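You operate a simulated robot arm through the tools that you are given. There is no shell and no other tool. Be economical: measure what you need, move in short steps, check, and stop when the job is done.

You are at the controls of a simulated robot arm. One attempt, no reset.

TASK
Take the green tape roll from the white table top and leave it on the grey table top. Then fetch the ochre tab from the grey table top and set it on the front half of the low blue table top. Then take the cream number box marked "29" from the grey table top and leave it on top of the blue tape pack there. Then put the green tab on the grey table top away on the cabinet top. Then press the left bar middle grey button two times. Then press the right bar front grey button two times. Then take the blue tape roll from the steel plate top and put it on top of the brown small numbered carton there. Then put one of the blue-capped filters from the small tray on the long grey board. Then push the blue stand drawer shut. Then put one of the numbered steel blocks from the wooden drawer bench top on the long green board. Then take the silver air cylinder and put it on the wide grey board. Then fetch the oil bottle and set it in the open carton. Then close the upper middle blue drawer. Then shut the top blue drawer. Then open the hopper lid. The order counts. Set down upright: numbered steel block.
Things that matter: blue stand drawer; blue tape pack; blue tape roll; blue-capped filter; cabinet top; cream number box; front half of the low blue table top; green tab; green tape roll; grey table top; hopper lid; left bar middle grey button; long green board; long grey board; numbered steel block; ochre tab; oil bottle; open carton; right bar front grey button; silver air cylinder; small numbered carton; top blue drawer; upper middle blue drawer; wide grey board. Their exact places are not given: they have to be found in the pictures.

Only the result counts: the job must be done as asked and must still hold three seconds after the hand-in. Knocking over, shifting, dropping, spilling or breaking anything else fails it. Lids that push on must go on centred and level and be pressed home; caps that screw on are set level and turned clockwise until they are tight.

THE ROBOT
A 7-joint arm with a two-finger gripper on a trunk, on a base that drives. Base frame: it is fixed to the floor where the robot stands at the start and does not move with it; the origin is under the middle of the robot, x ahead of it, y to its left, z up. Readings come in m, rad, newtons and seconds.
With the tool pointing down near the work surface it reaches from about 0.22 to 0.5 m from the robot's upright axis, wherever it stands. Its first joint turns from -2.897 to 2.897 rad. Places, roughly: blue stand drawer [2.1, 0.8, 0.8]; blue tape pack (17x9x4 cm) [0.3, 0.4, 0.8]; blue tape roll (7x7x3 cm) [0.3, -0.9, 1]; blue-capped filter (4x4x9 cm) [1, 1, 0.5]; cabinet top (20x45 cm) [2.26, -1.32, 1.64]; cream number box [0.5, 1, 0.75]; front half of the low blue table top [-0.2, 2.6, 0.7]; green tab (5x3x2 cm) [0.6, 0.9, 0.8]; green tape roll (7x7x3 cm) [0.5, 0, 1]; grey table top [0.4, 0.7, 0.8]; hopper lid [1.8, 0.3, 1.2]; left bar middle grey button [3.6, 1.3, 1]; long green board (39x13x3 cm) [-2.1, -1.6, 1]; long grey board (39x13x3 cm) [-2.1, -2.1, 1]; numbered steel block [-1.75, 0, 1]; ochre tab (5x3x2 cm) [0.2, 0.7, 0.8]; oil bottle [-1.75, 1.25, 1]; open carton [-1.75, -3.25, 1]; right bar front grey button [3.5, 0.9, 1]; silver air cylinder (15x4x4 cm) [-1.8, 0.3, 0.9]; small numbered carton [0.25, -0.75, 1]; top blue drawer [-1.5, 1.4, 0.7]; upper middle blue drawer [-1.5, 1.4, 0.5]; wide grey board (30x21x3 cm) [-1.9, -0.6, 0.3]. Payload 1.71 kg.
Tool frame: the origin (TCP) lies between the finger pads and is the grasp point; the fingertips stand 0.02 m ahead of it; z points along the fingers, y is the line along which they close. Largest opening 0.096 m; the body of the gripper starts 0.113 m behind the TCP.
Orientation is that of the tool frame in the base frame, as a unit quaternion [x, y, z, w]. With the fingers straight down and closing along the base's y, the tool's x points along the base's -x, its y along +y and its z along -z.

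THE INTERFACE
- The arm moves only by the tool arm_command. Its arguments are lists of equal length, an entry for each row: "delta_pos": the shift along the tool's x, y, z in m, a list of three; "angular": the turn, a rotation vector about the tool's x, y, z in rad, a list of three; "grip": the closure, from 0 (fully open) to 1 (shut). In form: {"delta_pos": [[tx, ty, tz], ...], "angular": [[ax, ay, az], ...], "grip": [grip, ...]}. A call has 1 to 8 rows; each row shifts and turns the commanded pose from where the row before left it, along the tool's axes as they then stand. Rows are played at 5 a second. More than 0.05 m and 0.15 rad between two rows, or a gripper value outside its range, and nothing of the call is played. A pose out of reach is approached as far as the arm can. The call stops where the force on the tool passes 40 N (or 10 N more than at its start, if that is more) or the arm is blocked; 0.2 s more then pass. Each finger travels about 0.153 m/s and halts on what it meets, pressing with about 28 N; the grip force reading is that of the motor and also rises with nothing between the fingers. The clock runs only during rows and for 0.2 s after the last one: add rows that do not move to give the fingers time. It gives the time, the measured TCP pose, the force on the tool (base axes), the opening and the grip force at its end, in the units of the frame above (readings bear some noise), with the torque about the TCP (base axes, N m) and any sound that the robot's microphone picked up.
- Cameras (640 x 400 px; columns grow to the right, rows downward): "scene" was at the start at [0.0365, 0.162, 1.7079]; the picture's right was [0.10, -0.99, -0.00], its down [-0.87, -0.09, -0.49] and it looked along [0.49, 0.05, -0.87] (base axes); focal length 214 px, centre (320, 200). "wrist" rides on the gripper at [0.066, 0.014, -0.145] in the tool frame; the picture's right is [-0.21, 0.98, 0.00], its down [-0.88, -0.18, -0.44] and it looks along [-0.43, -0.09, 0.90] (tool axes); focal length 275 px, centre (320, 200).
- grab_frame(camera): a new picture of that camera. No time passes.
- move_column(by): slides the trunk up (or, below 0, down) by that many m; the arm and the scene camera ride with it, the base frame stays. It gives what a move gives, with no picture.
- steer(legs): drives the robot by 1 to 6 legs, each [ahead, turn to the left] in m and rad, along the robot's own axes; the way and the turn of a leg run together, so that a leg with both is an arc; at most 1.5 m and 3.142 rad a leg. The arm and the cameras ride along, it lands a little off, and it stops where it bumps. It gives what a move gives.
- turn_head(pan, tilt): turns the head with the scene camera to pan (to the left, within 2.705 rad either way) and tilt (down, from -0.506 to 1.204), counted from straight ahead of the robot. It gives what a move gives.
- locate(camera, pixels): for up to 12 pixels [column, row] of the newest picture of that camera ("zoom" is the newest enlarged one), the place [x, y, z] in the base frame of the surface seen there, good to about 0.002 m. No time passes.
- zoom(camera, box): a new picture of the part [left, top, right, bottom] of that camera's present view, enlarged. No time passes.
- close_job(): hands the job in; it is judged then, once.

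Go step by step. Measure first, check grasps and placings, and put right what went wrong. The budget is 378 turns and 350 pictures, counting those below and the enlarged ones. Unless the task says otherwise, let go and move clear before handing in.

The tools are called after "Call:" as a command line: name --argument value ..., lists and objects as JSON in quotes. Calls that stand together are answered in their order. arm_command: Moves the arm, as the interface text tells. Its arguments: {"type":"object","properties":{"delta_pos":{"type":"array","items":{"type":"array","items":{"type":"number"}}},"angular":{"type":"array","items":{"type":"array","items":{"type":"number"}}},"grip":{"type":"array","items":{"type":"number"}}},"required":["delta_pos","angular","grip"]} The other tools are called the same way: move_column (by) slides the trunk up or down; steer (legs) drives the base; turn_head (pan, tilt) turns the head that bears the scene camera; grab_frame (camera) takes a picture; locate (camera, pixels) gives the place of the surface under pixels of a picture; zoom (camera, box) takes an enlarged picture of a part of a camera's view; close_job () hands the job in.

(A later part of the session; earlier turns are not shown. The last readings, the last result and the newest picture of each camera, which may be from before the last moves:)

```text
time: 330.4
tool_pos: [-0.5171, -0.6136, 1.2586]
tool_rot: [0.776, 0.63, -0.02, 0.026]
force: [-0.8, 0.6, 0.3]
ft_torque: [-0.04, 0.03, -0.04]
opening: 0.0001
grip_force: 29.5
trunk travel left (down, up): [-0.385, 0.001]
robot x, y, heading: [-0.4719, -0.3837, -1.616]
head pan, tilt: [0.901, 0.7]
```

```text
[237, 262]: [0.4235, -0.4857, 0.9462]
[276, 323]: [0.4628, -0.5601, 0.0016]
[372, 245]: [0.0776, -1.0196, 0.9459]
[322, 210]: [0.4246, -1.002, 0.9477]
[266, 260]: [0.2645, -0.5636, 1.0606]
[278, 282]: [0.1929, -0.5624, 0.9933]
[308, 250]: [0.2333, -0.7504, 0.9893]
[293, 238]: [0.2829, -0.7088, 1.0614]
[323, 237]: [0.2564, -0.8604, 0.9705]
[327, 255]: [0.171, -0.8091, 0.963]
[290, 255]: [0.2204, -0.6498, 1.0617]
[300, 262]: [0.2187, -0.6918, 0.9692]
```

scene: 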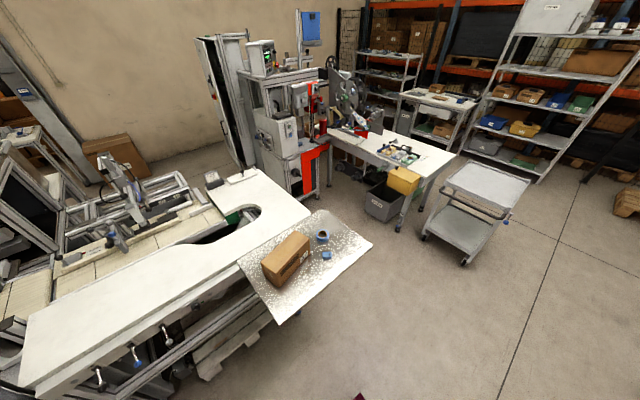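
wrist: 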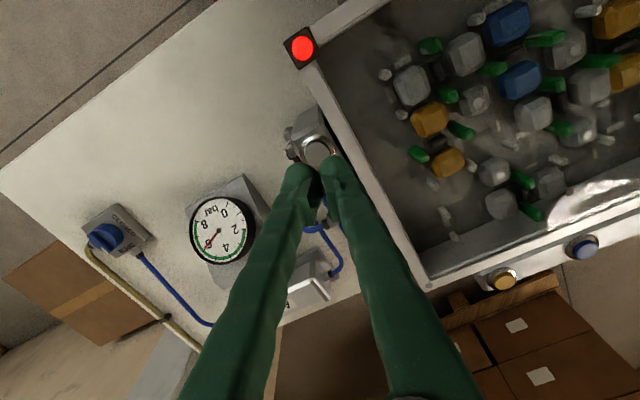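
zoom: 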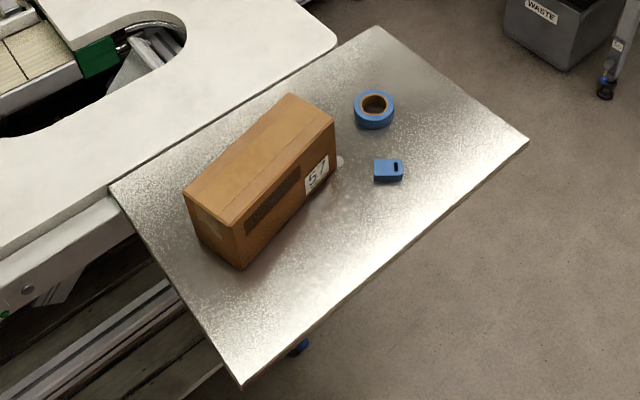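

Plate top z 0.946, carton "57" top 1.061, roll near (0.26,-0.86). Drive to face them.

Call:
steer --legs '[[0.37, 0], [0, 1.616], [0.3, 0]]'

Call:
turn_head --pan 0.0 --tilt 0.9

Call:
grab_frame --camera "wrist"

Call:
grab_frame --camera "scene"

```text
time: 339.2
tool_pos: [0.017, -0.8065, 1.2591]
tool_rot: [0.102, 0.995, 0.008, 0.019]
force: [2.8, -0.2, -0.4]
ft_torque: [0.0, 0.31, 0.03]
opening: 0.0
grip_force: 29.2
trunk travel left (down, up): [-0.385, 0.001]
robot x, y, heading: [-0.1944, -0.765, -0.047]
head pan, tilt: [0.901, 0.7]
```

```text
time: 340.4
tool_pos: [0.0214, -0.8091, 1.2604]
tool_rot: [0.101, 0.995, 0.007, 0.018]
force: [0.5, -0.5, -0.3]
ft_torque: [-0.01, 0.22, -0.01]
opening: 0.0001
grip_force: 30.2
trunk travel left (down, up): [-0.385, 0.001]
robot x, y, heading: [-0.1894, -0.7642, -0.044]
head pan, tilt: [0.0, 0.901]
```

```text
270 pictures are left
```

wrist: 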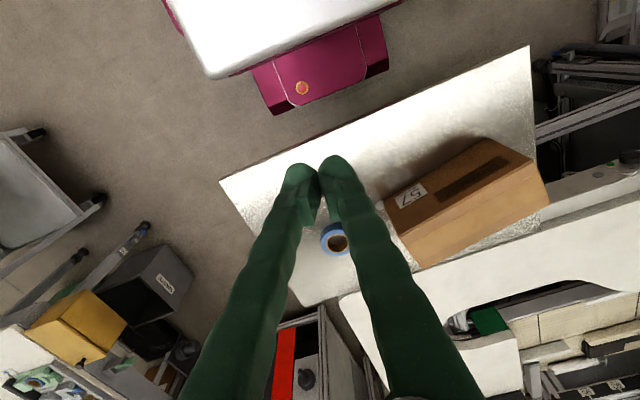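

```text
269 pictures are left
```

scene: 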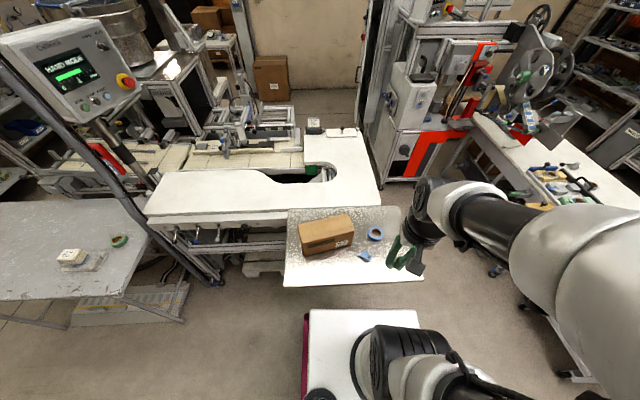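

Call:
zoom --camera "scene" --box '[280, 200, 430, 290]'

Call:
locate --camera "zoom" --pixels '[[372, 142], [440, 142], [407, 118], [407, 162], [60, 110], [290, 90], [110, 170], [305, 130], [85, 225], [365, 240], [180, 130], [240, 110]]'

```text
4.27 times, centred on (355, 245) of scene
```

zoom: 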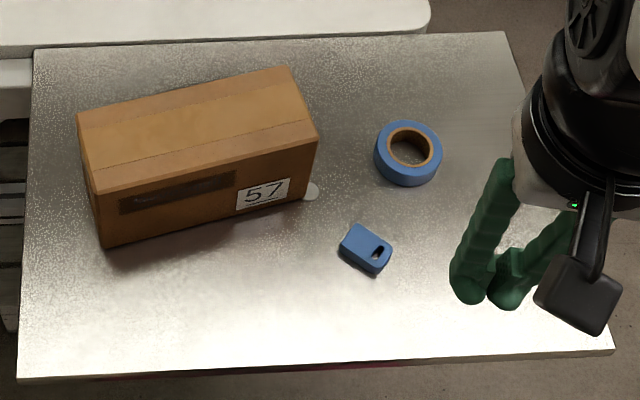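

```text
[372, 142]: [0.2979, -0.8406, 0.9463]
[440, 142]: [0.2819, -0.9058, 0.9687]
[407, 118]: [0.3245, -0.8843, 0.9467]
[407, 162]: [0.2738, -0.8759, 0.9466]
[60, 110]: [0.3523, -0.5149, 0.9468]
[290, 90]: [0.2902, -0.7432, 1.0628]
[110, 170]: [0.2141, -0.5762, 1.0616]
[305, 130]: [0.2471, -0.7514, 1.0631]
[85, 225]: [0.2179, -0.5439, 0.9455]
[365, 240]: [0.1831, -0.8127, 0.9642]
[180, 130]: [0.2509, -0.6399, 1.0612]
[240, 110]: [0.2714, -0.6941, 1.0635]
```

Roll centre about (0.278,-0.876). Move above with the fingers open.

Call:
arm_command --delta_pos '[[-0.0442, -0.0024, 0], [-0.0442, -0.0024, 0], [-0.0442, -0.0024, 0], [-0.0442, -0.0024, 0], [-0.0442, -0.0024, 0], [-0.0442, -0.0024, 0], [0, 0, 0.05], [0, 0, 0.05]]' --angular '[[0.017, 0.034, 0], [0, 0, 0], [0, 0, 0], [0, 0, 0], [0, 0, 0], [0, 0, 0], [0, 0, 0], [0, 0, 0]]' --grip '[0, 0, 0, 0, 0, 0, 0, 0]'

Call:
arm_command --delta_pos '[[0, 0, 0.04], [0, 0, 0]]' --angular '[[0, 0, 0], [0, 0, 0]]' --grip '[0, 0]'

Call:
grab_frame --camera "wrist"

```text
time: 342.2
tool_pos: [0.2881, -0.8749, 1.1563]
tool_rot: [0.102, 0.995, 0.0, -0.003]
force: [-1.0, 0.3, 1.1]
ft_torque: [0.01, -0.16, 0.03]
opening: 0.096
grip_force: 0.0
trunk travel left (down, up): [-0.385, 0.001]
robot x, y, heading: [-0.1904, -0.7619, -0.048]
head pan, tilt: [0.0, 0.901]
```

```text
time: 342.8
tool_pos: [0.2902, -0.8753, 1.1178]
tool_rot: [0.103, 0.995, 0.001, -0.005]
force: [-0.5, 0.4, 1.5]
ft_torque: [0.02, -0.15, 0.0]
opening: 0.0958
grip_force: 0.0
trunk travel left (down, up): [-0.385, 0.001]
robot x, y, heading: [-0.1896, -0.7665, -0.047]
head pan, tilt: [0.0, 0.901]
```

```text
267 pictures are left
```

wrist: 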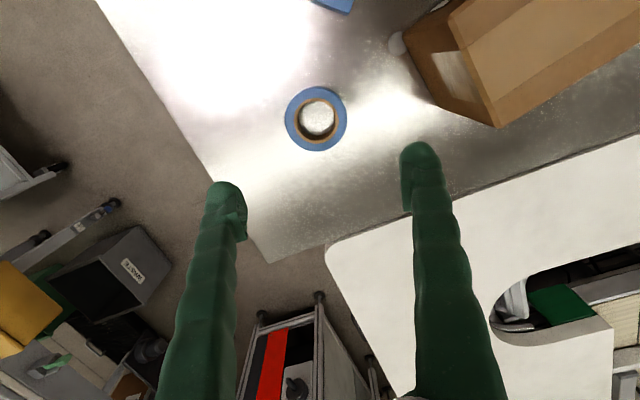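

Call:
locate --camera "wrist" --pixels '[[287, 122], [344, 116], [316, 89], [318, 148], [318, 119], [292, 135]]'

```text
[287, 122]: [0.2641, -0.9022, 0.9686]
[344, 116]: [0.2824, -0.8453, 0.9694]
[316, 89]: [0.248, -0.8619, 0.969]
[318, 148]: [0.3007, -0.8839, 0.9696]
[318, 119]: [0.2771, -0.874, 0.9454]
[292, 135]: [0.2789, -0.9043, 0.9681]
```

Roll centre (0.274,-0.8735). Descend and grip.

Call:
arm_command --delta_pos '[[0.016, -0.0015, 0.04], [0, 0, 0.05], [0, 0, 0.04], [0, 0, 0.018], [0, 0, 0], [0, 0, 0], [0, 0, 0], [0, 0, 0]]' --angular '[[0, 0, 0], [0, 0, 0], [0, 0, 0], [0, 0, 0], [0, 0, 0], [0, 0, 0], [0, 0, 0], [0, 0, 0]]' --grip '[0, 0, 0, 0, 0, 0.5, 1, 1]'

Call:
grab_frame --camera "wrist"

```text
time: 344.6
tool_pos: [0.2739, -0.8726, 0.9679]
tool_rot: [0.101, 0.995, 0.0, -0.006]
force: [0.4, 0.1, -0.1]
ft_torque: [-0.01, 0.01, -0.02]
opening: 0.0647
grip_force: 27.7
trunk travel left (down, up): [-0.385, 0.001]
robot x, y, heading: [-0.1886, -0.7633, -0.045]
head pan, tilt: [0.0, 0.901]
```

```text
266 pictures are left
```

wrist: 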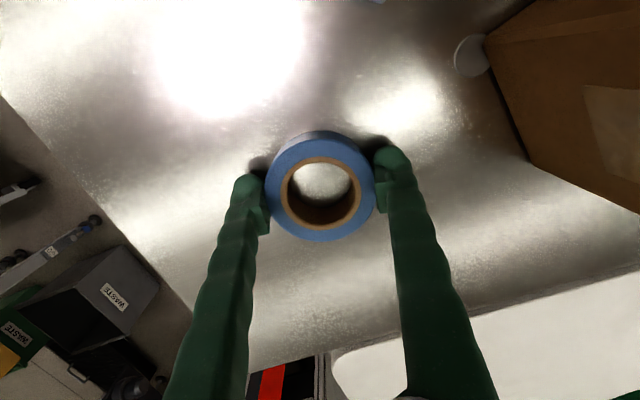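

Gripped. Lift over the carton.

Call:
arm_command --delta_pos '[[0, 0, -0.05], [0, 0, -0.05], [0, 0, -0.05], [0, 0, -0.05], [0, 0, -0.02], [0, 0, 0]]' --angular '[[0, 0, 0], [0, 0, 0], [0, 0, 0], [0, 0, 0], [0, 0, 0], [0, 0, 0]]' --grip '[1, 1, 1, 1, 1, 1]'

Call:
arm_command --delta_pos '[[0.0131, 0.0412, 0], [0.0131, 0.0412, 0], [0.0131, 0.0412, 0], [0.0131, 0.0412, 0], [0.0131, 0.041, 0], [0, 0, 0]]' --angular '[[0, 0, 0], [0, 0, 0], [0, 0, 0], [0, 0, 0], [0, 0, 0], [0, 0, 0]]' --grip '[1, 1, 1, 1, 1, 1]'

Call:
grab_frame --camera "wrist"

Call:
zoom --camera "scene" --box '[280, 170, 430, 290]'

```text
time: 346.0
tool_pos: [0.2794, -0.8737, 1.1894]
tool_rot: [0.102, 0.995, 0.0, -0.007]
force: [0.1, 0.4, -0.2]
ft_torque: [-0.04, 0.0, -0.01]
opening: 0.0648
grip_force: 28.4
trunk travel left (down, up): [-0.385, 0.001]
robot x, y, heading: [-0.1871, -0.7638, -0.046]
head pan, tilt: [0.0, 0.901]
```

```text
time: 347.4
tool_pos: [0.2572, -0.6601, 1.1882]
tool_rot: [0.102, 0.995, 0.001, -0.007]
force: [-0.2, -0.7, -0.4]
ft_torque: [0.04, 0.03, 0.01]
opening: 0.0649
grip_force: 28.4
trunk travel left (down, up): [-0.385, 0.001]
robot x, y, heading: [-0.1896, -0.7642, -0.048]
head pan, tilt: [0.0, 0.901]
```

```text
265 pictures are left
```

wrist: 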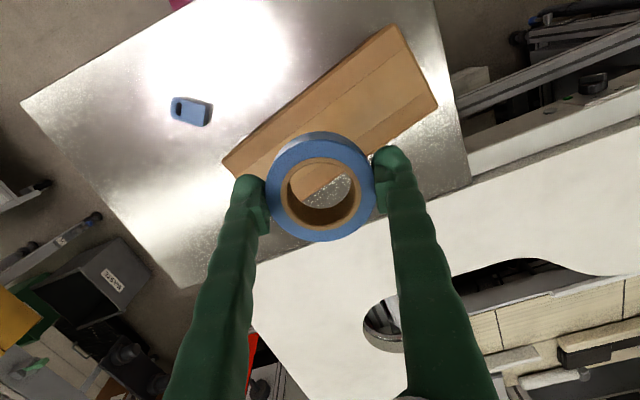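

```text
3.33 times, centred on (355, 230) of scene
```

zoom: 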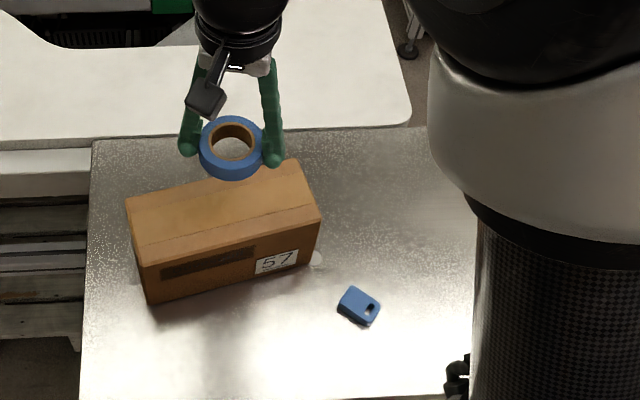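

Measure the carton's top corners exactly.

Call:
locate --camera "zoom" --pixels '[[130, 203], [145, 262], [297, 168], [316, 212], [225, 215], [132, 198]]'

Call:
locate --camera "wrist" --pixels '[[393, 30], [433, 100], [230, 160], [400, 125], [270, 130]]'

```text
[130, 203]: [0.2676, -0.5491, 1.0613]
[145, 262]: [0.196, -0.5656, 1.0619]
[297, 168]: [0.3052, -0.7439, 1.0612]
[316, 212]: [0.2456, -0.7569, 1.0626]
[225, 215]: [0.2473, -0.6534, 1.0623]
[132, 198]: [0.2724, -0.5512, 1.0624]
```

```text
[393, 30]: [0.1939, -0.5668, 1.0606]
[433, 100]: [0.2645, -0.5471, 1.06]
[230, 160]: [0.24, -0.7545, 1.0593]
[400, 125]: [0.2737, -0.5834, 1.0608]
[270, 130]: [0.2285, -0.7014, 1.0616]
```

Centre of the carton top is (0.254,-0.654,1.062). Lower the roll.

Call:
arm_command --delta_pos '[[0.004, 0.005, 0.04], [0, 0, 0.04], [0, 0, 0.018], [0, 0, 0.004], [0, 0, 0.002], [0, 0, 0]]' --angular '[[0, 0, 0], [0, 0, 0], [0, 0, 0], [0, 0, 0], [0, 0, 0], [0, 0, 0]]' --grip '[1, 1, 1, 1, 1, 1]'

```text
time: 348.8
tool_pos: [0.251, -0.6546, 1.0848]
tool_rot: [0.102, 0.995, 0.001, -0.006]
force: [-0.5, 0.3, -0.1]
ft_torque: [-0.01, -0.01, -0.01]
opening: 0.0645
grip_force: 28.2
trunk travel left (down, up): [-0.385, 0.001]
robot x, y, heading: [-0.1913, -0.7601, -0.048]
head pan, tilt: [0.0, 0.901]
```

Call:
arm_command --delta_pos '[[0, 0, 0.0015], [0, 0, 0.001], [0, 0, 0], [0, 0, 0]]' --angular '[[0, 0, 0], [0, 0, 0], [0, 0, 0], [0, 0, 0]]' --grip '[1, 1, 0.2, 0.2]'

Call:
arm_command --delta_pos '[[0, 0, 0], [0, 0, -0.03], [0, 0, -0.05], [0, 0, -0.05], [0.05, 0, 0], [0.05, 0, 0], [0, 0, 0]]' --angular '[[0, 0, 0], [0, 0, 0], [0, 0, 0], [0, 0, 0], [0, 0, 0], [0, 0, 0], [0, 0, 0]]' --grip '[0, 0, 0, 0, 0, 0, 0]'

Call:
zoom --camera "scene" --box '[280, 170, 430, 290]'

```text
time: 349.8
tool_pos: [0.2511, -0.6529, 1.0823]
tool_rot: [0.1, 0.995, 0.001, -0.006]
force: [-0.6, -0.1, 0.7]
ft_torque: [0.03, -0.05, 0.0]
opening: 0.0769
grip_force: 0.0
trunk travel left (down, up): [-0.385, 0.001]
robot x, y, heading: [-0.1875, -0.7635, -0.046]
head pan, tilt: [0.0, 0.901]
```

```text
time: 351.4
tool_pos: [0.1543, -0.6346, 1.2136]
tool_rot: [0.101, 0.995, -0.001, -0.006]
force: [0.5, -0.1, -0.3]
ft_torque: [0.02, 0.02, -0.04]
opening: 0.0959
grip_force: 0.1
trunk travel left (down, up): [-0.385, 0.001]
robot x, y, heading: [-0.1884, -0.7639, -0.049]
head pan, tilt: [0.0, 0.901]
```

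```text
3.33 times, centred on (355, 230) of scene
```

zoom: 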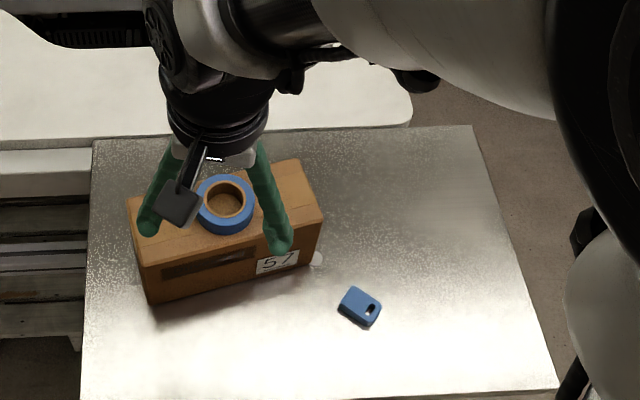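

The blue roll sits on the carton. Next the filter: drive back north-about to (0.98,1.75) facing the machine.

Call:
steer --legs '[[-0.28, 0], [0, 1.615], [1.5, 0], [1.0, 0]]'

```text
time: 370.8
tool_pos: [-0.6068, 2.0723, 1.213]
tool_rot: [-0.646, 0.763, -0.004, -0.004]
force: [0.4, -0.2, -0.1]
ft_torque: [0.01, 0.02, -0.02]
opening: 0.0962
grip_force: 0.1
trunk travel left (down, up): [-0.385, 0.001]
robot x, y, heading: [-0.4626, 1.7371, 1.561]
head pan, tilt: [0.0, 0.901]
```

Call:
steer --legs '[[0, -1.561], [1.45, 0], [0, -1.571]]'

Call:
turn_head --pan 0.0 --tilt 0.9

Call:
grab_frame --camera "scene"

```text
time: 387.5
tool_pos: [1.104, 1.4451, 1.2176]
tool_rot: [0.762, 0.647, -0.001, 0.002]
force: [0.0, -1.0, 0.0]
ft_torque: [0.03, 0.0, 0.03]
opening: 0.0961
grip_force: 0.0
trunk travel left (down, up): [-0.385, 0.001]
robot x, y, heading: [0.9671, 1.7598, -1.582]
head pan, tilt: [0.0, 0.901]
```

```text
time: 388.1
tool_pos: [1.103, 1.4611, 1.2218]
tool_rot: [0.762, 0.647, -0.004, 0.007]
force: [-0.8, -1.0, -0.1]
ft_torque: [0.06, -0.03, -0.02]
opening: 0.0957
grip_force: 0.1
trunk travel left (down, up): [-0.385, 0.001]
robot x, y, heading: [0.9658, 1.7613, -1.578]
head pan, tilt: [0.0, 0.901]
```

```text
262 pictures are left
```

scene: 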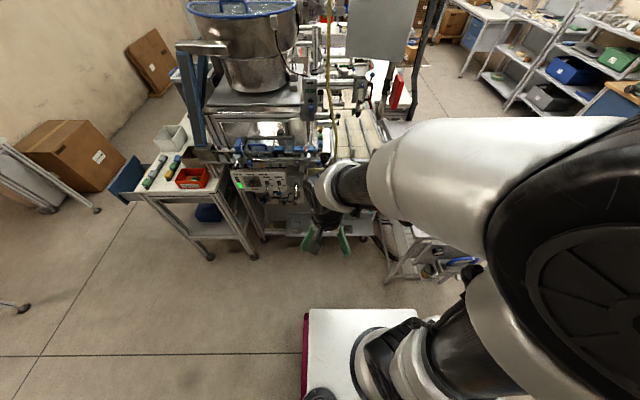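

Call:
move_column --by -0.38

Call:
turn_head --pan 0.15 --tilt 0.7

Call:
grab_frame --camera "scene"

Call:
grab_frame --camera "wrist"

```text
time: 391.7
tool_pos: [1.1029, 1.4636, 0.8431]
tool_rot: [0.763, 0.646, -0.007, 0.007]
force: [0.7, 0.5, -0.3]
ft_torque: [0.01, 0.0, 0.0]
opening: 0.0962
grip_force: 0.0
trunk travel left (down, up): [-0.005, 0.381]
robot x, y, heading: [0.9651, 1.7603, -1.579]
head pan, tilt: [0.0, 0.901]
```

```text
time: 392.5
tool_pos: [1.1039, 1.464, 0.8429]
tool_rot: [0.762, 0.647, -0.006, 0.008]
force: [0.0, -0.4, 0.1]
ft_torque: [0.0, 0.01, 0.0]
opening: 0.0961
grip_force: 0.1
trunk travel left (down, up): [-0.005, 0.381]
robot x, y, heading: [0.9657, 1.7662, -1.577]
head pan, tilt: [0.15, 0.7]
```

```text
261 pictures are left
```

scene: 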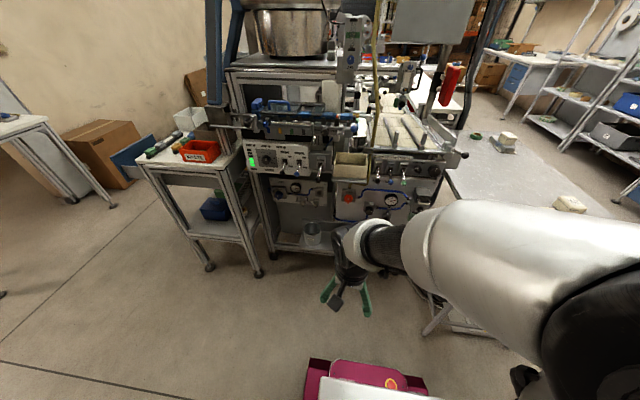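

```text
260 pictures are left
```

wrist: 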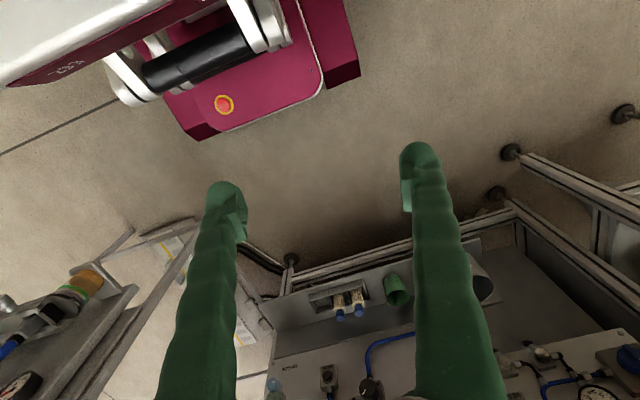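

The tray is at (345,300) in the wrist view. Zoom.

Call:
zoom --camera "wrist" --box '[285, 250, 445, 350]'

Call:
locate --camera "zoom" --pixels '[[225, 260], [225, 230], [218, 190], [292, 245], [288, 205], [285, 180], [110, 195], [130, 255], [345, 165], [440, 150], [320, 360], [180, 240]]'

```text
4.00 times, centred on (365, 300) of wrist
```

zoom: 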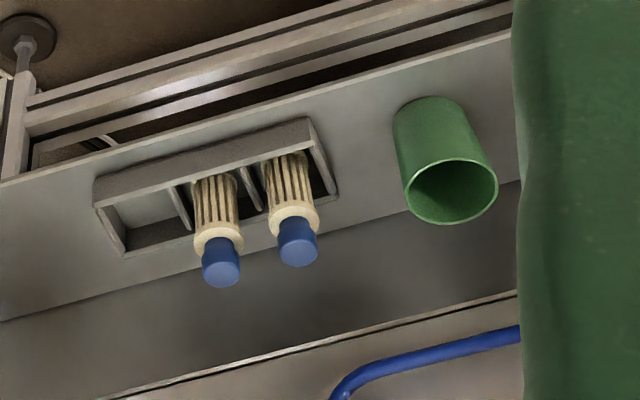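

```text
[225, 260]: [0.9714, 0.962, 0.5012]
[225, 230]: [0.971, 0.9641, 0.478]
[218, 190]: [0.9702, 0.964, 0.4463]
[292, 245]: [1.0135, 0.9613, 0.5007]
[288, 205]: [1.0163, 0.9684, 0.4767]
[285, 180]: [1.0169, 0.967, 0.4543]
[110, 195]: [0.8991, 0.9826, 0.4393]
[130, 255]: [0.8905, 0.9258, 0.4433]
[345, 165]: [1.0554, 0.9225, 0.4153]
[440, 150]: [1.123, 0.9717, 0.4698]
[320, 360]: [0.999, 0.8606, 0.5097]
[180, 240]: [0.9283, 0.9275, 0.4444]
```

Filters stand upright in the tray, caps at about (0.971,0.95) and (1.014,0.95), z up to ~0.515. I'll take the left-hand one (x 0.97, free slot beside it) by its cap with the fingers pitched ~0.7 rad. Line up and drive closer.

Call:
arm_command --delta_pos '[[0.0047, -0.046, 0], [0.0047, -0.046, 0], [0.0047, -0.046, 0], [0, 0, 0], [0, 0, 0], [0, 0, 0], [0, 0, 0], [0, 0, 0]]' --angular '[[0, 0, 0], [0, 0, 0], [0, 0, 0], [0, 0, -0.1], [0, 0, -0.063], [0, -0.13, 0], [0, -0.13, 0], [0, -0.13, 0]]' --grip '[0.55, 0.55, 0.55, 0.55, 0.55, 0.55, 0.55, 0.55]'

Call:
steer --legs '[[0.33, 0]]'

Call:
arm_command --delta_pos '[[0, 0, 0], [0, 0, 0], [0, 0, 0.0]]' --angular '[[0, -0.13, 0], [0, -0.13, 0], [0, 0, 0]]' --grip '[0.55, 0.55, 0.55]'

Call:
grab_frame --camera "wrist"

Call:
grab_frame --camera "scene"

```text
time: 394.3
tool_pos: [0.9705, 1.4377, 0.8998]
tool_rot: [0.693, 0.692, -0.143, 0.143]
force: [1.1, -0.4, -0.3]
ft_torque: [0.02, -0.03, 0.0]
opening: 0.0434
grip_force: 0.0
out of reach, approached as far as the arm can: row 6, 7, 8
trunk travel left (down, up): [-0.005, 0.381]
robot x, y, heading: [0.964, 1.7601, -1.574]
head pan, tilt: [0.15, 0.7]
```

```text
time: 396.5
tool_pos: [0.9721, 1.1115, 0.8997]
tool_rot: [0.69, 0.695, -0.142, 0.143]
force: [-0.6, 0.3, 0.5]
ft_torque: [0.01, -0.02, -0.02]
opening: 0.0434
grip_force: 0.0
trunk travel left (down, up): [-0.005, 0.381]
robot x, y, heading: [0.966, 1.4397, -1.568]
head pan, tilt: [0.15, 0.7]
```

```text
time: 397.3
tool_pos: [0.9726, 1.0792, 0.9598]
tool_rot: [0.665, 0.669, -0.234, 0.235]
force: [-0.2, 0.0, 0.4]
ft_torque: [0.01, 0.01, -0.03]
opening: 0.0431
grip_force: 0.0
out of reach, approached as far as the arm can: row 1, 2
trunk travel left (down, up): [-0.005, 0.381]
robot x, y, heading: [0.9621, 1.4433, -1.569]
head pan, tilt: [0.15, 0.7]
```

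```text
258 pictures are left
```

wrist: 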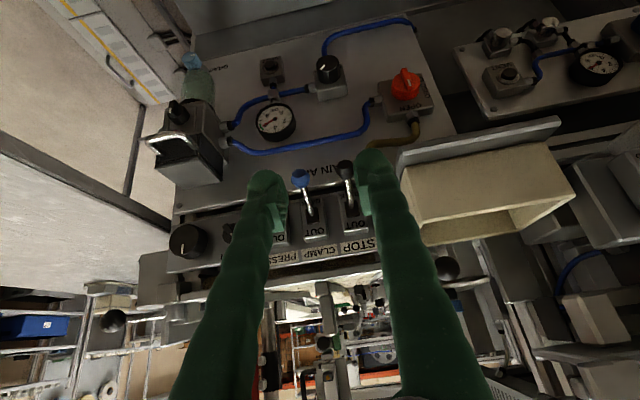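

```text
257 pictures are left
```

scene: 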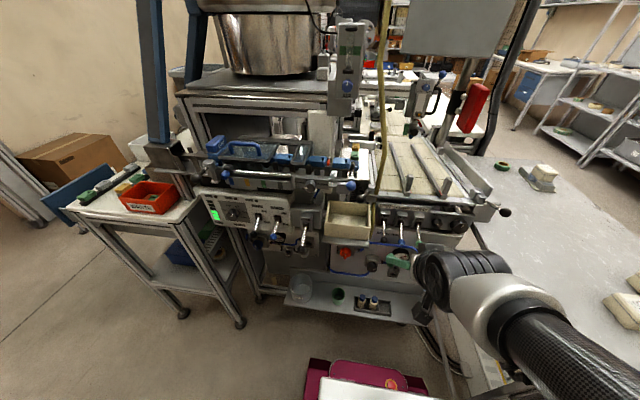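

The arm couldn't pitch at that short radius and rode up. Back the base 8 cm and lower while pitched, checking how it follows.

Call:
steer --legs '[[-0.1, 0]]'

Call:
arm_command --delta_pos '[[0.025, 0, 0.031], [0.025, 0, 0.031], [0.025, 0, 0.031], [0, 0, 0]]' --angular '[[0, 0, 0], [0, 0, 0], [0, 0, 0], [0, 0, 0]]' --grip '[0.55, 0.55, 0.55, 0.55]'

```text
time: 398.5
tool_pos: [0.9742, 1.1658, 0.9556]
tool_rot: [0.665, 0.672, -0.229, 0.231]
force: [-0.3, -0.7, -0.7]
ft_torque: [-0.02, -0.02, -0.03]
opening: 0.0432
grip_force: 0.0
trunk travel left (down, up): [-0.005, 0.381]
robot x, y, heading: [0.9642, 1.5316, -1.569]
head pan, tilt: [0.15, 0.7]
```

```text
time: 399.5
tool_pos: [0.9768, 1.124, 0.9037]
tool_rot: [0.663, 0.668, -0.237, 0.239]
force: [-1.0, 0.2, -0.2]
ft_torque: [-0.07, 0.01, 0.02]
opening: 0.0435
grip_force: 0.2
out of reach, approached as far as the arm can: row 1, 2, 3
trunk travel left (down, up): [-0.005, 0.381]
robot x, y, heading: [0.9617, 1.5365, -1.567]
head pan, tilt: [0.15, 0.7]
```

It's at its inner radius limit. Back off more, then extend and lower in free space, and drive in afterwards.

Call:
steer --legs '[[-0.2, 0]]'

Call:
arm_command --delta_pos '[[-0.03, 0, 0.025], [-0.02, 0, 0.03], [0.0133, 0, 0.0406], [0.0133, 0, 0.0406], [0.0133, 0, 0.0406], [0.0133, 0, 0.0406], [0.0133, 0, 0.0406], [0.0133, 0, 0.0406]]' --angular '[[0, 0, 0], [0, 0, 0], [0, 0, 0], [0, 0, 0], [0, 0, 0], [0, 0, 0], [0, 0, 0], [0, 0, 0]]' --grip '[0.55, 0.55, 0.55, 0.55, 0.55, 0.55, 0.55, 0.55]'

Call:
grab_frame --camera "wrist"

```text
time: 401.2
tool_pos: [0.9748, 1.31, 0.8976]
tool_rot: [0.667, 0.67, -0.231, 0.232]
force: [-0.6, 1.5, 0.1]
ft_torque: [-0.1, -0.01, 0.01]
opening: 0.043
grip_force: 0.1
trunk travel left (down, up): [-0.005, 0.381]
robot x, y, heading: [0.9627, 1.7343, -1.572]
head pan, tilt: [0.15, 0.7]
```

```text
time: 403.0
tool_pos: [0.9775, 1.1729, 0.658]
tool_rot: [0.665, 0.667, -0.238, 0.238]
force: [-0.6, -0.2, 0.1]
ft_torque: [-0.01, -0.01, -0.02]
opening: 0.0434
grip_force: 0.0
out of reach, approached as far as the arm can: row 2
trunk travel left (down, up): [-0.005, 0.381]
robot x, y, heading: [0.9615, 1.7367, -1.576]
head pan, tilt: [0.15, 0.7]
```

```text
256 pictures are left
```

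wrist: 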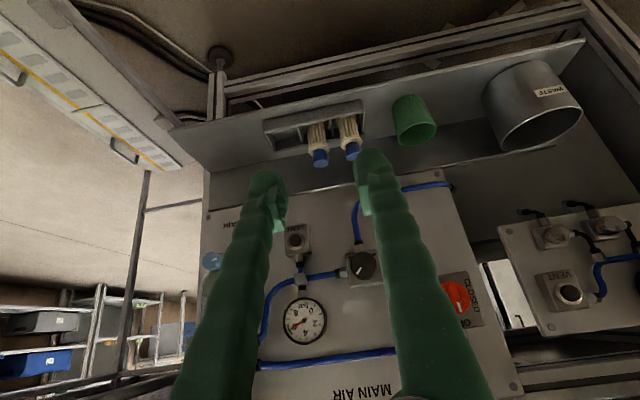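

Call:
zoom --camera "wrist" --box '[255, 90, 415, 190]'

Call:
locate --camera "zoom" --pixels '[[258, 270], [258, 250], [285, 255], [232, 258], [245, 215], [385, 245], [385, 220], [270, 225], [228, 220], [250, 140], [255, 235]]'

```text
4.00 times, centred on (335, 140) of wrist
```

zoom: 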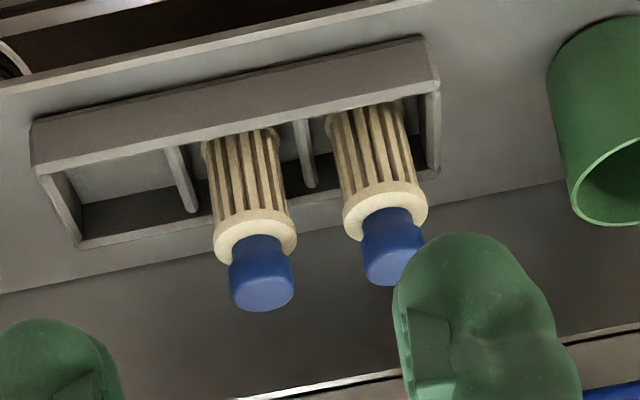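

```text
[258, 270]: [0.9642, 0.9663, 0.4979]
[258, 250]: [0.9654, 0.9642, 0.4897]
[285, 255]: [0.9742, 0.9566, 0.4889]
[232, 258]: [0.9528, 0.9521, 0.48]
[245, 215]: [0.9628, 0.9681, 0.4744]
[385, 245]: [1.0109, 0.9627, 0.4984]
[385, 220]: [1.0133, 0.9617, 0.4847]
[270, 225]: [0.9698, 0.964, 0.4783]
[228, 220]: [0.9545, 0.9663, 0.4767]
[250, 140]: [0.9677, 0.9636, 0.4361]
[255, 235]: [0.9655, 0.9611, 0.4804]
```

Filter centre ≈(0.9655,0.954), cap z 0.481–0.508, neighbour cap starts at x≈1.00. Lower and retract slightly, narrow the fingers to 35 mm, then drive in.

Call:
arm_command --delta_pos '[[0.0313, -0.004, 0.0173], [0.0313, -0.004, 0.0173], [0.0313, -0.004, 0.0173], [0, 0, 0]]' --angular '[[0, 0, 0], [0, 0, 0], [0, 0, 0], [0, 0, 0]]' --grip '[0.64, 0.64, 0.64, 0.64]'

Call:
steer --legs '[[0.2, 0]]'

Call:
arm_command --delta_pos '[[0, 0, 0], [0, 0, 0]]' --angular '[[0, 0, 0], [0, 0, 0]]' --grip '[0.64, 0.64]'

Call:
grab_frame --camera "wrist"

```text
time: 404.0
tool_pos: [0.9648, 1.2085, 0.5574]
tool_rot: [0.665, 0.667, -0.238, 0.237]
force: [0.5, -0.6, -0.3]
ft_torque: [-0.01, -0.02, 0.01]
opening: 0.0347
grip_force: 0.0
trunk travel left (down, up): [-0.005, 0.381]
robot x, y, heading: [0.9679, 1.7406, -1.571]
head pan, tilt: [0.15, 0.7]
```

```text
time: 405.6
tool_pos: [0.9659, 1.0088, 0.5577]
tool_rot: [0.664, 0.668, -0.237, 0.238]
force: [0.2, -0.2, 0.7]
ft_torque: [0.04, 0.01, -0.01]
opening: 0.0347
grip_force: 0.1
trunk travel left (down, up): [-0.005, 0.381]
robot x, y, heading: [0.9639, 1.5365, -1.567]
head pan, tilt: [0.15, 0.7]
```

```text
time: 406.2
tool_pos: [0.9652, 1.0164, 0.5669]
tool_rot: [0.661, 0.666, -0.242, 0.244]
force: [-0.8, 0.1, 0.0]
ft_torque: [0.01, 0.01, -0.01]
opening: 0.0344
grip_force: 0.1
trunk travel left (down, up): [-0.005, 0.381]
robot x, y, heading: [0.9646, 1.5361, -1.577]
head pan, tilt: [0.15, 0.7]
```

```text
254 pictures are left
```

wrist: 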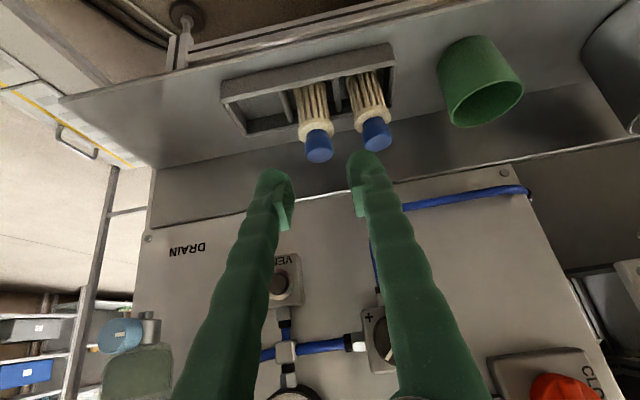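

Call:
zoom --camera "wrist" --box '[280, 80, 400, 180]'

Call:
locate --camera "zoom" --pixels '[[180, 300], [200, 305], [235, 295], [205, 345], [205, 330], [210, 280], [245, 330], [180, 345], [470, 250], [455, 240], [170, 255]]'

```text
4.00 times, centred on (340, 130) of wrist
```

zoom: 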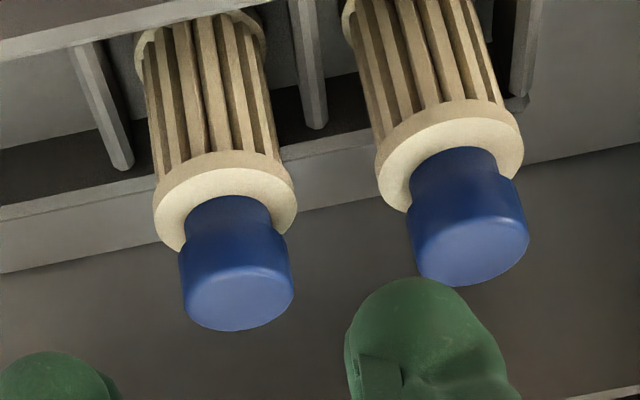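

```text
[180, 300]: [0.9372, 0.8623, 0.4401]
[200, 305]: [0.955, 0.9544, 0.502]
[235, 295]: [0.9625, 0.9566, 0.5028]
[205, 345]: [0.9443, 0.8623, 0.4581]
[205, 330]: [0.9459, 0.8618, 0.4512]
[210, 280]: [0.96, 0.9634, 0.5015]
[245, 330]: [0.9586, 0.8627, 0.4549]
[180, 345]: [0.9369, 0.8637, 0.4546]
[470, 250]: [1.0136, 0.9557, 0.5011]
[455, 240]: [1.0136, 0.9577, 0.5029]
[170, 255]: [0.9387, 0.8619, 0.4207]
```

Cap top is at z≈0.503, centre (0.9635,0.9545). Approach along the tool axis to TCP (0.9635,0.9605,0.504) and close.

Call:
arm_command --delta_pos '[[-0.0016, -0.0017, 0.03], [0, 0, 0.03], [0, 0, 0.016], [0, 0, 0]]' --angular '[[0, 0, 0], [0, 0, 0], [0, 0, 0], [0, 0, 0]]' --grip '[0.64, 0.64, 0.64, 0.64]'

Call:
grab_frame --camera "wrist"

```text
time: 407.2
tool_pos: [0.9639, 0.9651, 0.5072]
tool_rot: [0.661, 0.667, -0.241, 0.244]
force: [0.6, 0.3, -0.2]
ft_torque: [-0.02, -0.03, 0.0]
opening: 0.0346
grip_force: 0.0
trunk travel left (down, up): [-0.005, 0.381]
robot x, y, heading: [0.9651, 1.5398, -1.568]
head pan, tilt: [0.15, 0.7]
```

```text
252 pictures are left
```

wrist: 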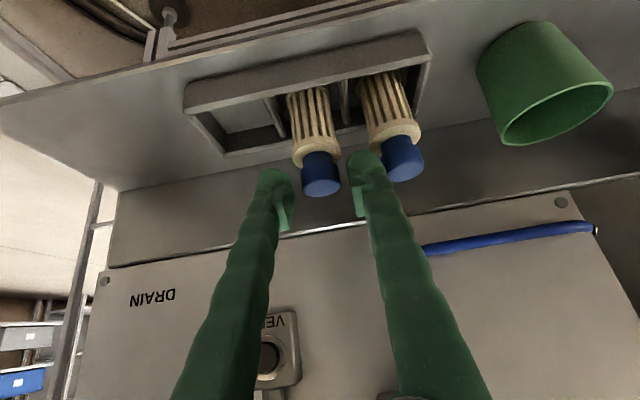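

The cap lies between the fingers. Move 5 mm more and close.

Call:
arm_command --delta_pos '[[0, 0, 0.005], [0, 0, 0], [0, 0, 0], [0, 0, 0]]' --angular '[[0, 0, 0], [0, 0, 0], [0, 0, 0], [0, 0, 0]]' --grip '[0.64, 0.8, 1, 1]'

Call:
grab_frame --camera "wrist"

```text
time: 408.2
tool_pos: [0.9649, 0.9621, 0.5054]
tool_rot: [0.662, 0.666, -0.243, 0.243]
force: [0.1, -0.6, 2.3]
ft_torque: [-0.04, 0.0, 0.01]
opening: 0.023
grip_force: 28.1
trunk travel left (down, up): [-0.005, 0.381]
robot x, y, heading: [0.9667, 1.5316, -1.572]
head pan, tilt: [0.15, 0.7]
```

```text
251 pictures are left
```

wrist: 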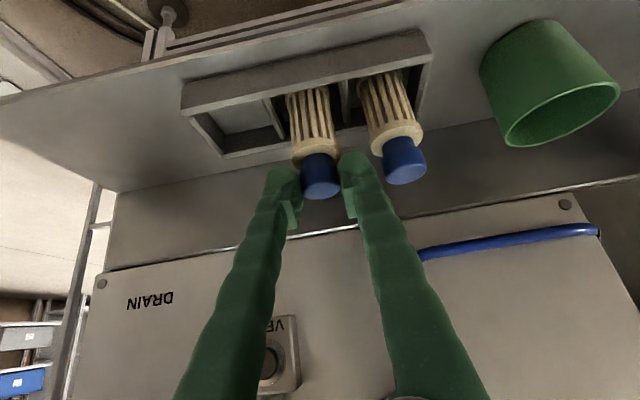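

Gripped at 23 mm. Lift 7 cm straight up, then back the base away.

Call:
arm_command --delta_pos '[[-0.013, 0, -0.0152], [-0.0195, 0, -0.0228], [-0.0162, 0, -0.019], [0, 0, 0]]' --angular '[[0, 0, 0], [0, 0, 0], [0, 0, 0], [0, 0, 0]]' --grip '[1, 1, 1, 1]'

Call:
grab_frame --camera "wrist"

```text
time: 409.2
tool_pos: [0.9641, 0.9631, 0.5806]
tool_rot: [0.662, 0.666, -0.242, 0.243]
force: [0.6, -0.4, -0.3]
ft_torque: [-0.01, 0.0, -0.02]
opening: 0.0228
grip_force: 28.0
trunk travel left (down, up): [-0.005, 0.381]
robot x, y, heading: [0.9657, 1.5373, -1.57]
head pan, tilt: [0.15, 0.7]
```

```text
250 pictures are left
```

wrist: 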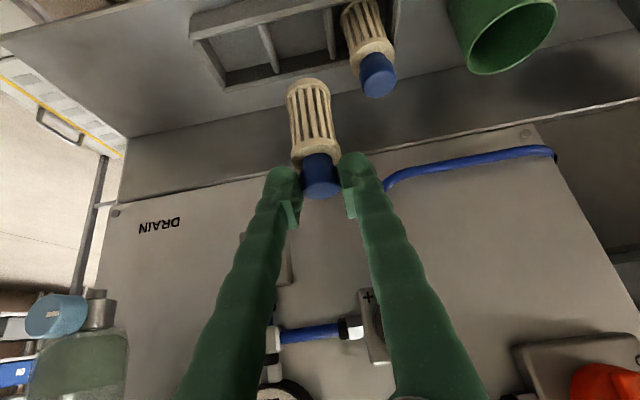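

The filter is out. Check its bottom point, then back away.

Call:
locate --camera "wrist" --pixels '[[305, 90], [310, 84], [318, 88], [312, 130], [315, 155]]'

Call:
steer --legs '[[-0.25, 0], [0, -1.571]]'

Call:
move_column --by 0.38

Call:
turn_head --pan 0.4 --tilt 0.4

Call:
grab_frame --camera "scene"

```text
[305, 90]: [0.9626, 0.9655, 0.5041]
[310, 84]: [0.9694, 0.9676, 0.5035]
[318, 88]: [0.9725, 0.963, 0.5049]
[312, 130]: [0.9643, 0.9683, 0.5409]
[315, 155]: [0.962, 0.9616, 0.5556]
```

```text
time: 415.6
tool_pos: [0.3913, 1.775, 0.5792]
tool_rot: [0.939, 0.012, -0.343, 0.004]
force: [0.1, -0.2, -0.4]
ft_torque: [0.02, -0.02, 0.01]
opening: 0.0233
grip_force: 28.0
trunk travel left (down, up): [-0.005, 0.381]
robot x, y, heading: [0.967, 1.7781, -3.124]
head pan, tilt: [0.15, 0.7]
```

```text
time: 419.3
tool_pos: [0.399, 1.7735, 0.9698]
tool_rot: [0.936, 0.012, -0.35, 0.004]
force: [-0.1, 0.3, 0.1]
ft_torque: [0.01, 0.01, -0.05]
opening: 0.023
grip_force: 28.3
trunk travel left (down, up): [-0.385, 0.001]
robot x, y, heading: [0.9658, 1.7737, -3.12]
head pan, tilt: [0.15, 0.7]
```

```text
time: 420.1
tool_pos: [0.4003, 1.7747, 0.9672]
tool_rot: [0.936, 0.013, -0.351, 0.005]
force: [0.2, 0.4, -0.6]
ft_torque: [-0.02, -0.01, 0.01]
opening: 0.0232
grip_force: 28.0
trunk travel left (down, up): [-0.385, 0.001]
robot x, y, heading: [0.9651, 1.7777, -3.124]
head pan, tilt: [0.4, 0.4]
```

```text
249 pictures are left
```

scene: 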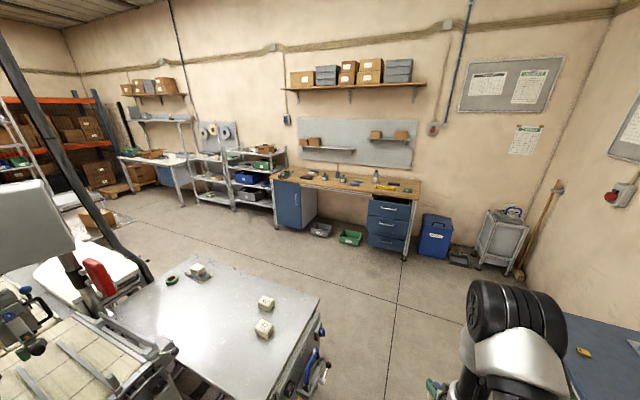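

Locate the western furniture to find the boards.

Call:
locate --camera "scene" --pixels '[[160, 158], [185, 205], [150, 153], [240, 185], [270, 175], [275, 200], [400, 215], [140, 178], [205, 165], [260, 205], [348, 238], [320, 230]]'

Call:
zoom --camera "scene" --box '[100, 110, 300, 235]'

```text
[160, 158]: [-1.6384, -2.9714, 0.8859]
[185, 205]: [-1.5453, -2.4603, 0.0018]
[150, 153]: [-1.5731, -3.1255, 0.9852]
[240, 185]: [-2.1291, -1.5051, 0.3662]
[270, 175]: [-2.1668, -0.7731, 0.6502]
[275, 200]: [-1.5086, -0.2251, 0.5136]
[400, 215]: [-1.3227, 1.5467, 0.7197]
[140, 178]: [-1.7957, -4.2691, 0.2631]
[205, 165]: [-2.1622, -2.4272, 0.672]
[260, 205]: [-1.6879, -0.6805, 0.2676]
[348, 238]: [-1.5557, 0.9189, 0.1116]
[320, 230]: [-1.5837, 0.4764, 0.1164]
```

```text
3.20 times, centred on (200, 172) of scene
```

zoom: 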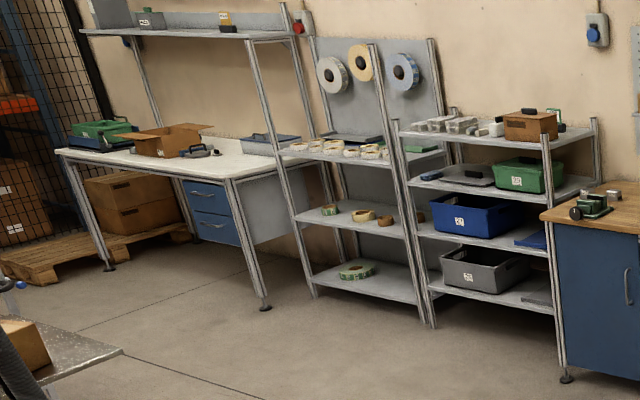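

The shelf unit around y -1.3…-2.3 holds grey and green boards near z 1. Raise and retract the arm, then drive over.

Call:
arm_command --delta_pos '[[-0.0053, 0, -0.0448], [-0.0053, 0, -0.0448], [-0.0053, 0, -0.0448], [-0.0053, 0, -0.0448], [0, 0, 0]]' --angular '[[0, 0, 0], [0, 0, 0], [0, 0, 0], [0, 0, 0], [0, 0, 0]]' --grip '[1, 1, 1, 1, 1]'

Call:
steer --legs '[[1.5, 0], [0, 1.553], [1.5, 0], [1.5, 0]]'

Call:
turn_head --pan -0.8 --tilt 0.5

Call:
grab_frame --camera "scene"

```text
time: 421.3
tool_pos: [0.473, 1.7785, 1.1219]
tool_rot: [0.934, 0.012, -0.357, 0.005]
force: [-0.3, -0.3, -0.5]
ft_torque: [0.01, -0.02, 0.01]
opening: 0.023
grip_force: 28.3
out of reach, approached as far as the arm can: row 4
trunk travel left (down, up): [-0.385, 0.001]
robot x, y, heading: [0.9627, 1.7789, -3.128]
head pan, tilt: [0.4, 0.4]
```

```text
time: 448.7
tool_pos: [-0.6186, -1.7083, 1.1206]
tool_rot: [0.668, 0.653, -0.256, 0.249]
force: [0.5, -0.8, -0.1]
ft_torque: [-0.02, 0.01, 0.03]
opening: 0.0229
grip_force: 27.8
trunk travel left (down, up): [-0.385, 0.001]
robot x, y, heading: [-0.5961, -1.2158, -1.601]
head pan, tilt: [0.4, 0.4]
```

```text
time: 450.1
tool_pos: [-0.6205, -1.7189, 1.1418]
tool_rot: [0.658, 0.644, -0.279, 0.271]
force: [0.0, 1.0, -0.5]
ft_torque: [-0.01, -0.01, -0.02]
opening: 0.0228
grip_force: 28.6
trunk travel left (down, up): [-0.385, 0.001]
robot x, y, heading: [-0.5929, -1.2145, -1.604]
head pan, tilt: [-0.799, 0.499]
```

```text
247 pictures are left
```

scene: 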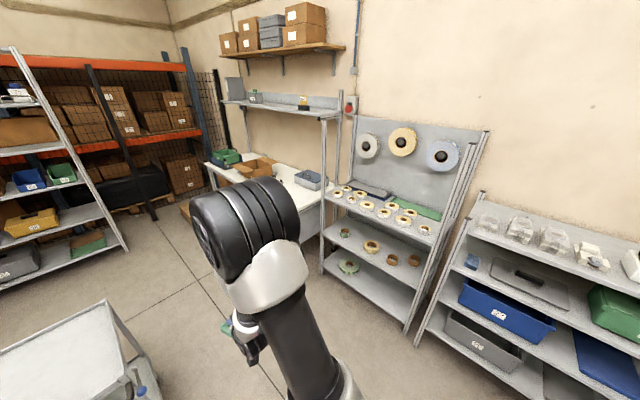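

Zoom on the shelf with the long boards.

Call:
zoom --camera "scene" --box '[310, 160, 470, 260]'

Call:
locate --camera "zoom" --pixels '[[255, 115], [170, 95], [190, 75], [320, 135], [440, 185], [520, 215], [500, 240], [400, 165], [60, 130], [470, 300], [240, 105], [250, 200]]'

```text
4.00 times, centred on (390, 210) of scene
```

zoom: 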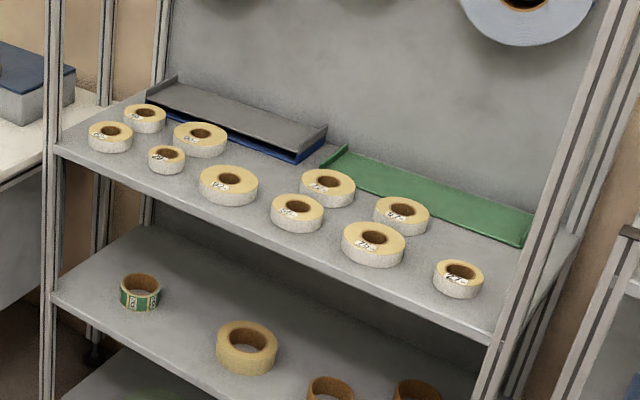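

```text
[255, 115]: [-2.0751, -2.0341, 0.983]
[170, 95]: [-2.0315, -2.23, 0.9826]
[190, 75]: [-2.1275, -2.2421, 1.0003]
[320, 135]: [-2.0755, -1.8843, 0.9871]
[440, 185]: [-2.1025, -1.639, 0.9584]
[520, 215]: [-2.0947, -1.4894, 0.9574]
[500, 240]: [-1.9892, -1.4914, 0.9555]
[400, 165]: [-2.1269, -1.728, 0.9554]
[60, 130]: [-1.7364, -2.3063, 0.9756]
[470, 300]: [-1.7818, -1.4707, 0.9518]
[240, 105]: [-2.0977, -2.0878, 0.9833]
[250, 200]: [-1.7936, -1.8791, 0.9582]
```

Grey board: z≈0.983, x -2.02…-2.14, y -2.25…-1.88, behind rows of rolls. I'll approach facing -x at y≈-2.06 with the arm reaching over the rolls.

Call:
steer --legs '[[0.85, 0], [0, -1.538], [0.4, 0]]'

Call:
turn_head --pan 0.25 --tilt 0.6

Call:
grab_frame --camera "scene"

Call:
grab_frame --camera "wrist"

```text
time: 457.6
tool_pos: [-0.9745, -2.3432, 1.1263]
tool_rot: [0.881, 0.321, -0.327, 0.121]
force: [1.5, 2.9, -0.5]
ft_torque: [-0.27, 0.16, 0.04]
opening: 0.0227
grip_force: 27.4
trunk travel left (down, up): [-0.385, 0.001]
robot x, y, heading: [-0.6007, -2.0381, -2.294]
head pan, tilt: [-0.799, 0.499]
stopped in leg 2: the robot was blocked; the commanded pose is now the measured one
```

```text
time: 458.9
tool_pos: [-0.9752, -2.3525, 1.1293]
tool_rot: [0.877, 0.324, -0.332, 0.123]
force: [-0.7, 0.6, -0.7]
ft_torque: [0.02, 0.0, 0.0]
opening: 0.0228
grip_force: 27.9
trunk travel left (down, up): [-0.385, 0.001]
robot x, y, heading: [-0.5977, -2.0336, -2.295]
head pan, tilt: [0.25, 0.6]
```

```text
245 pictures are left
```

scene: 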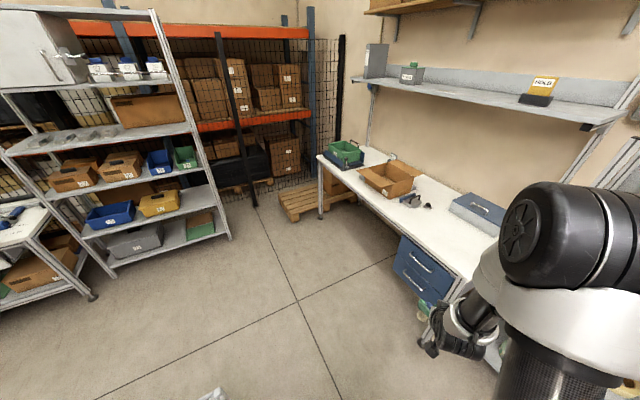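

```text
244 pictures are left
```

wrist: 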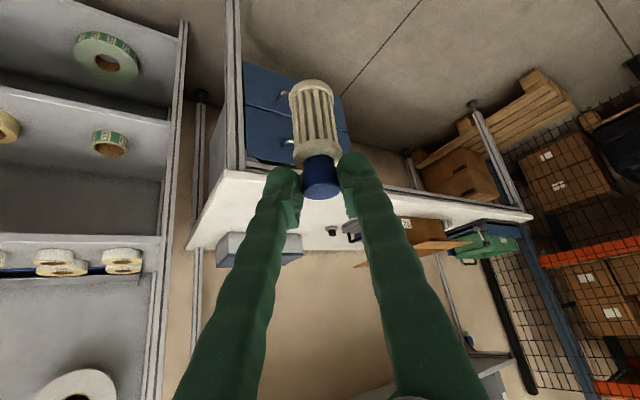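

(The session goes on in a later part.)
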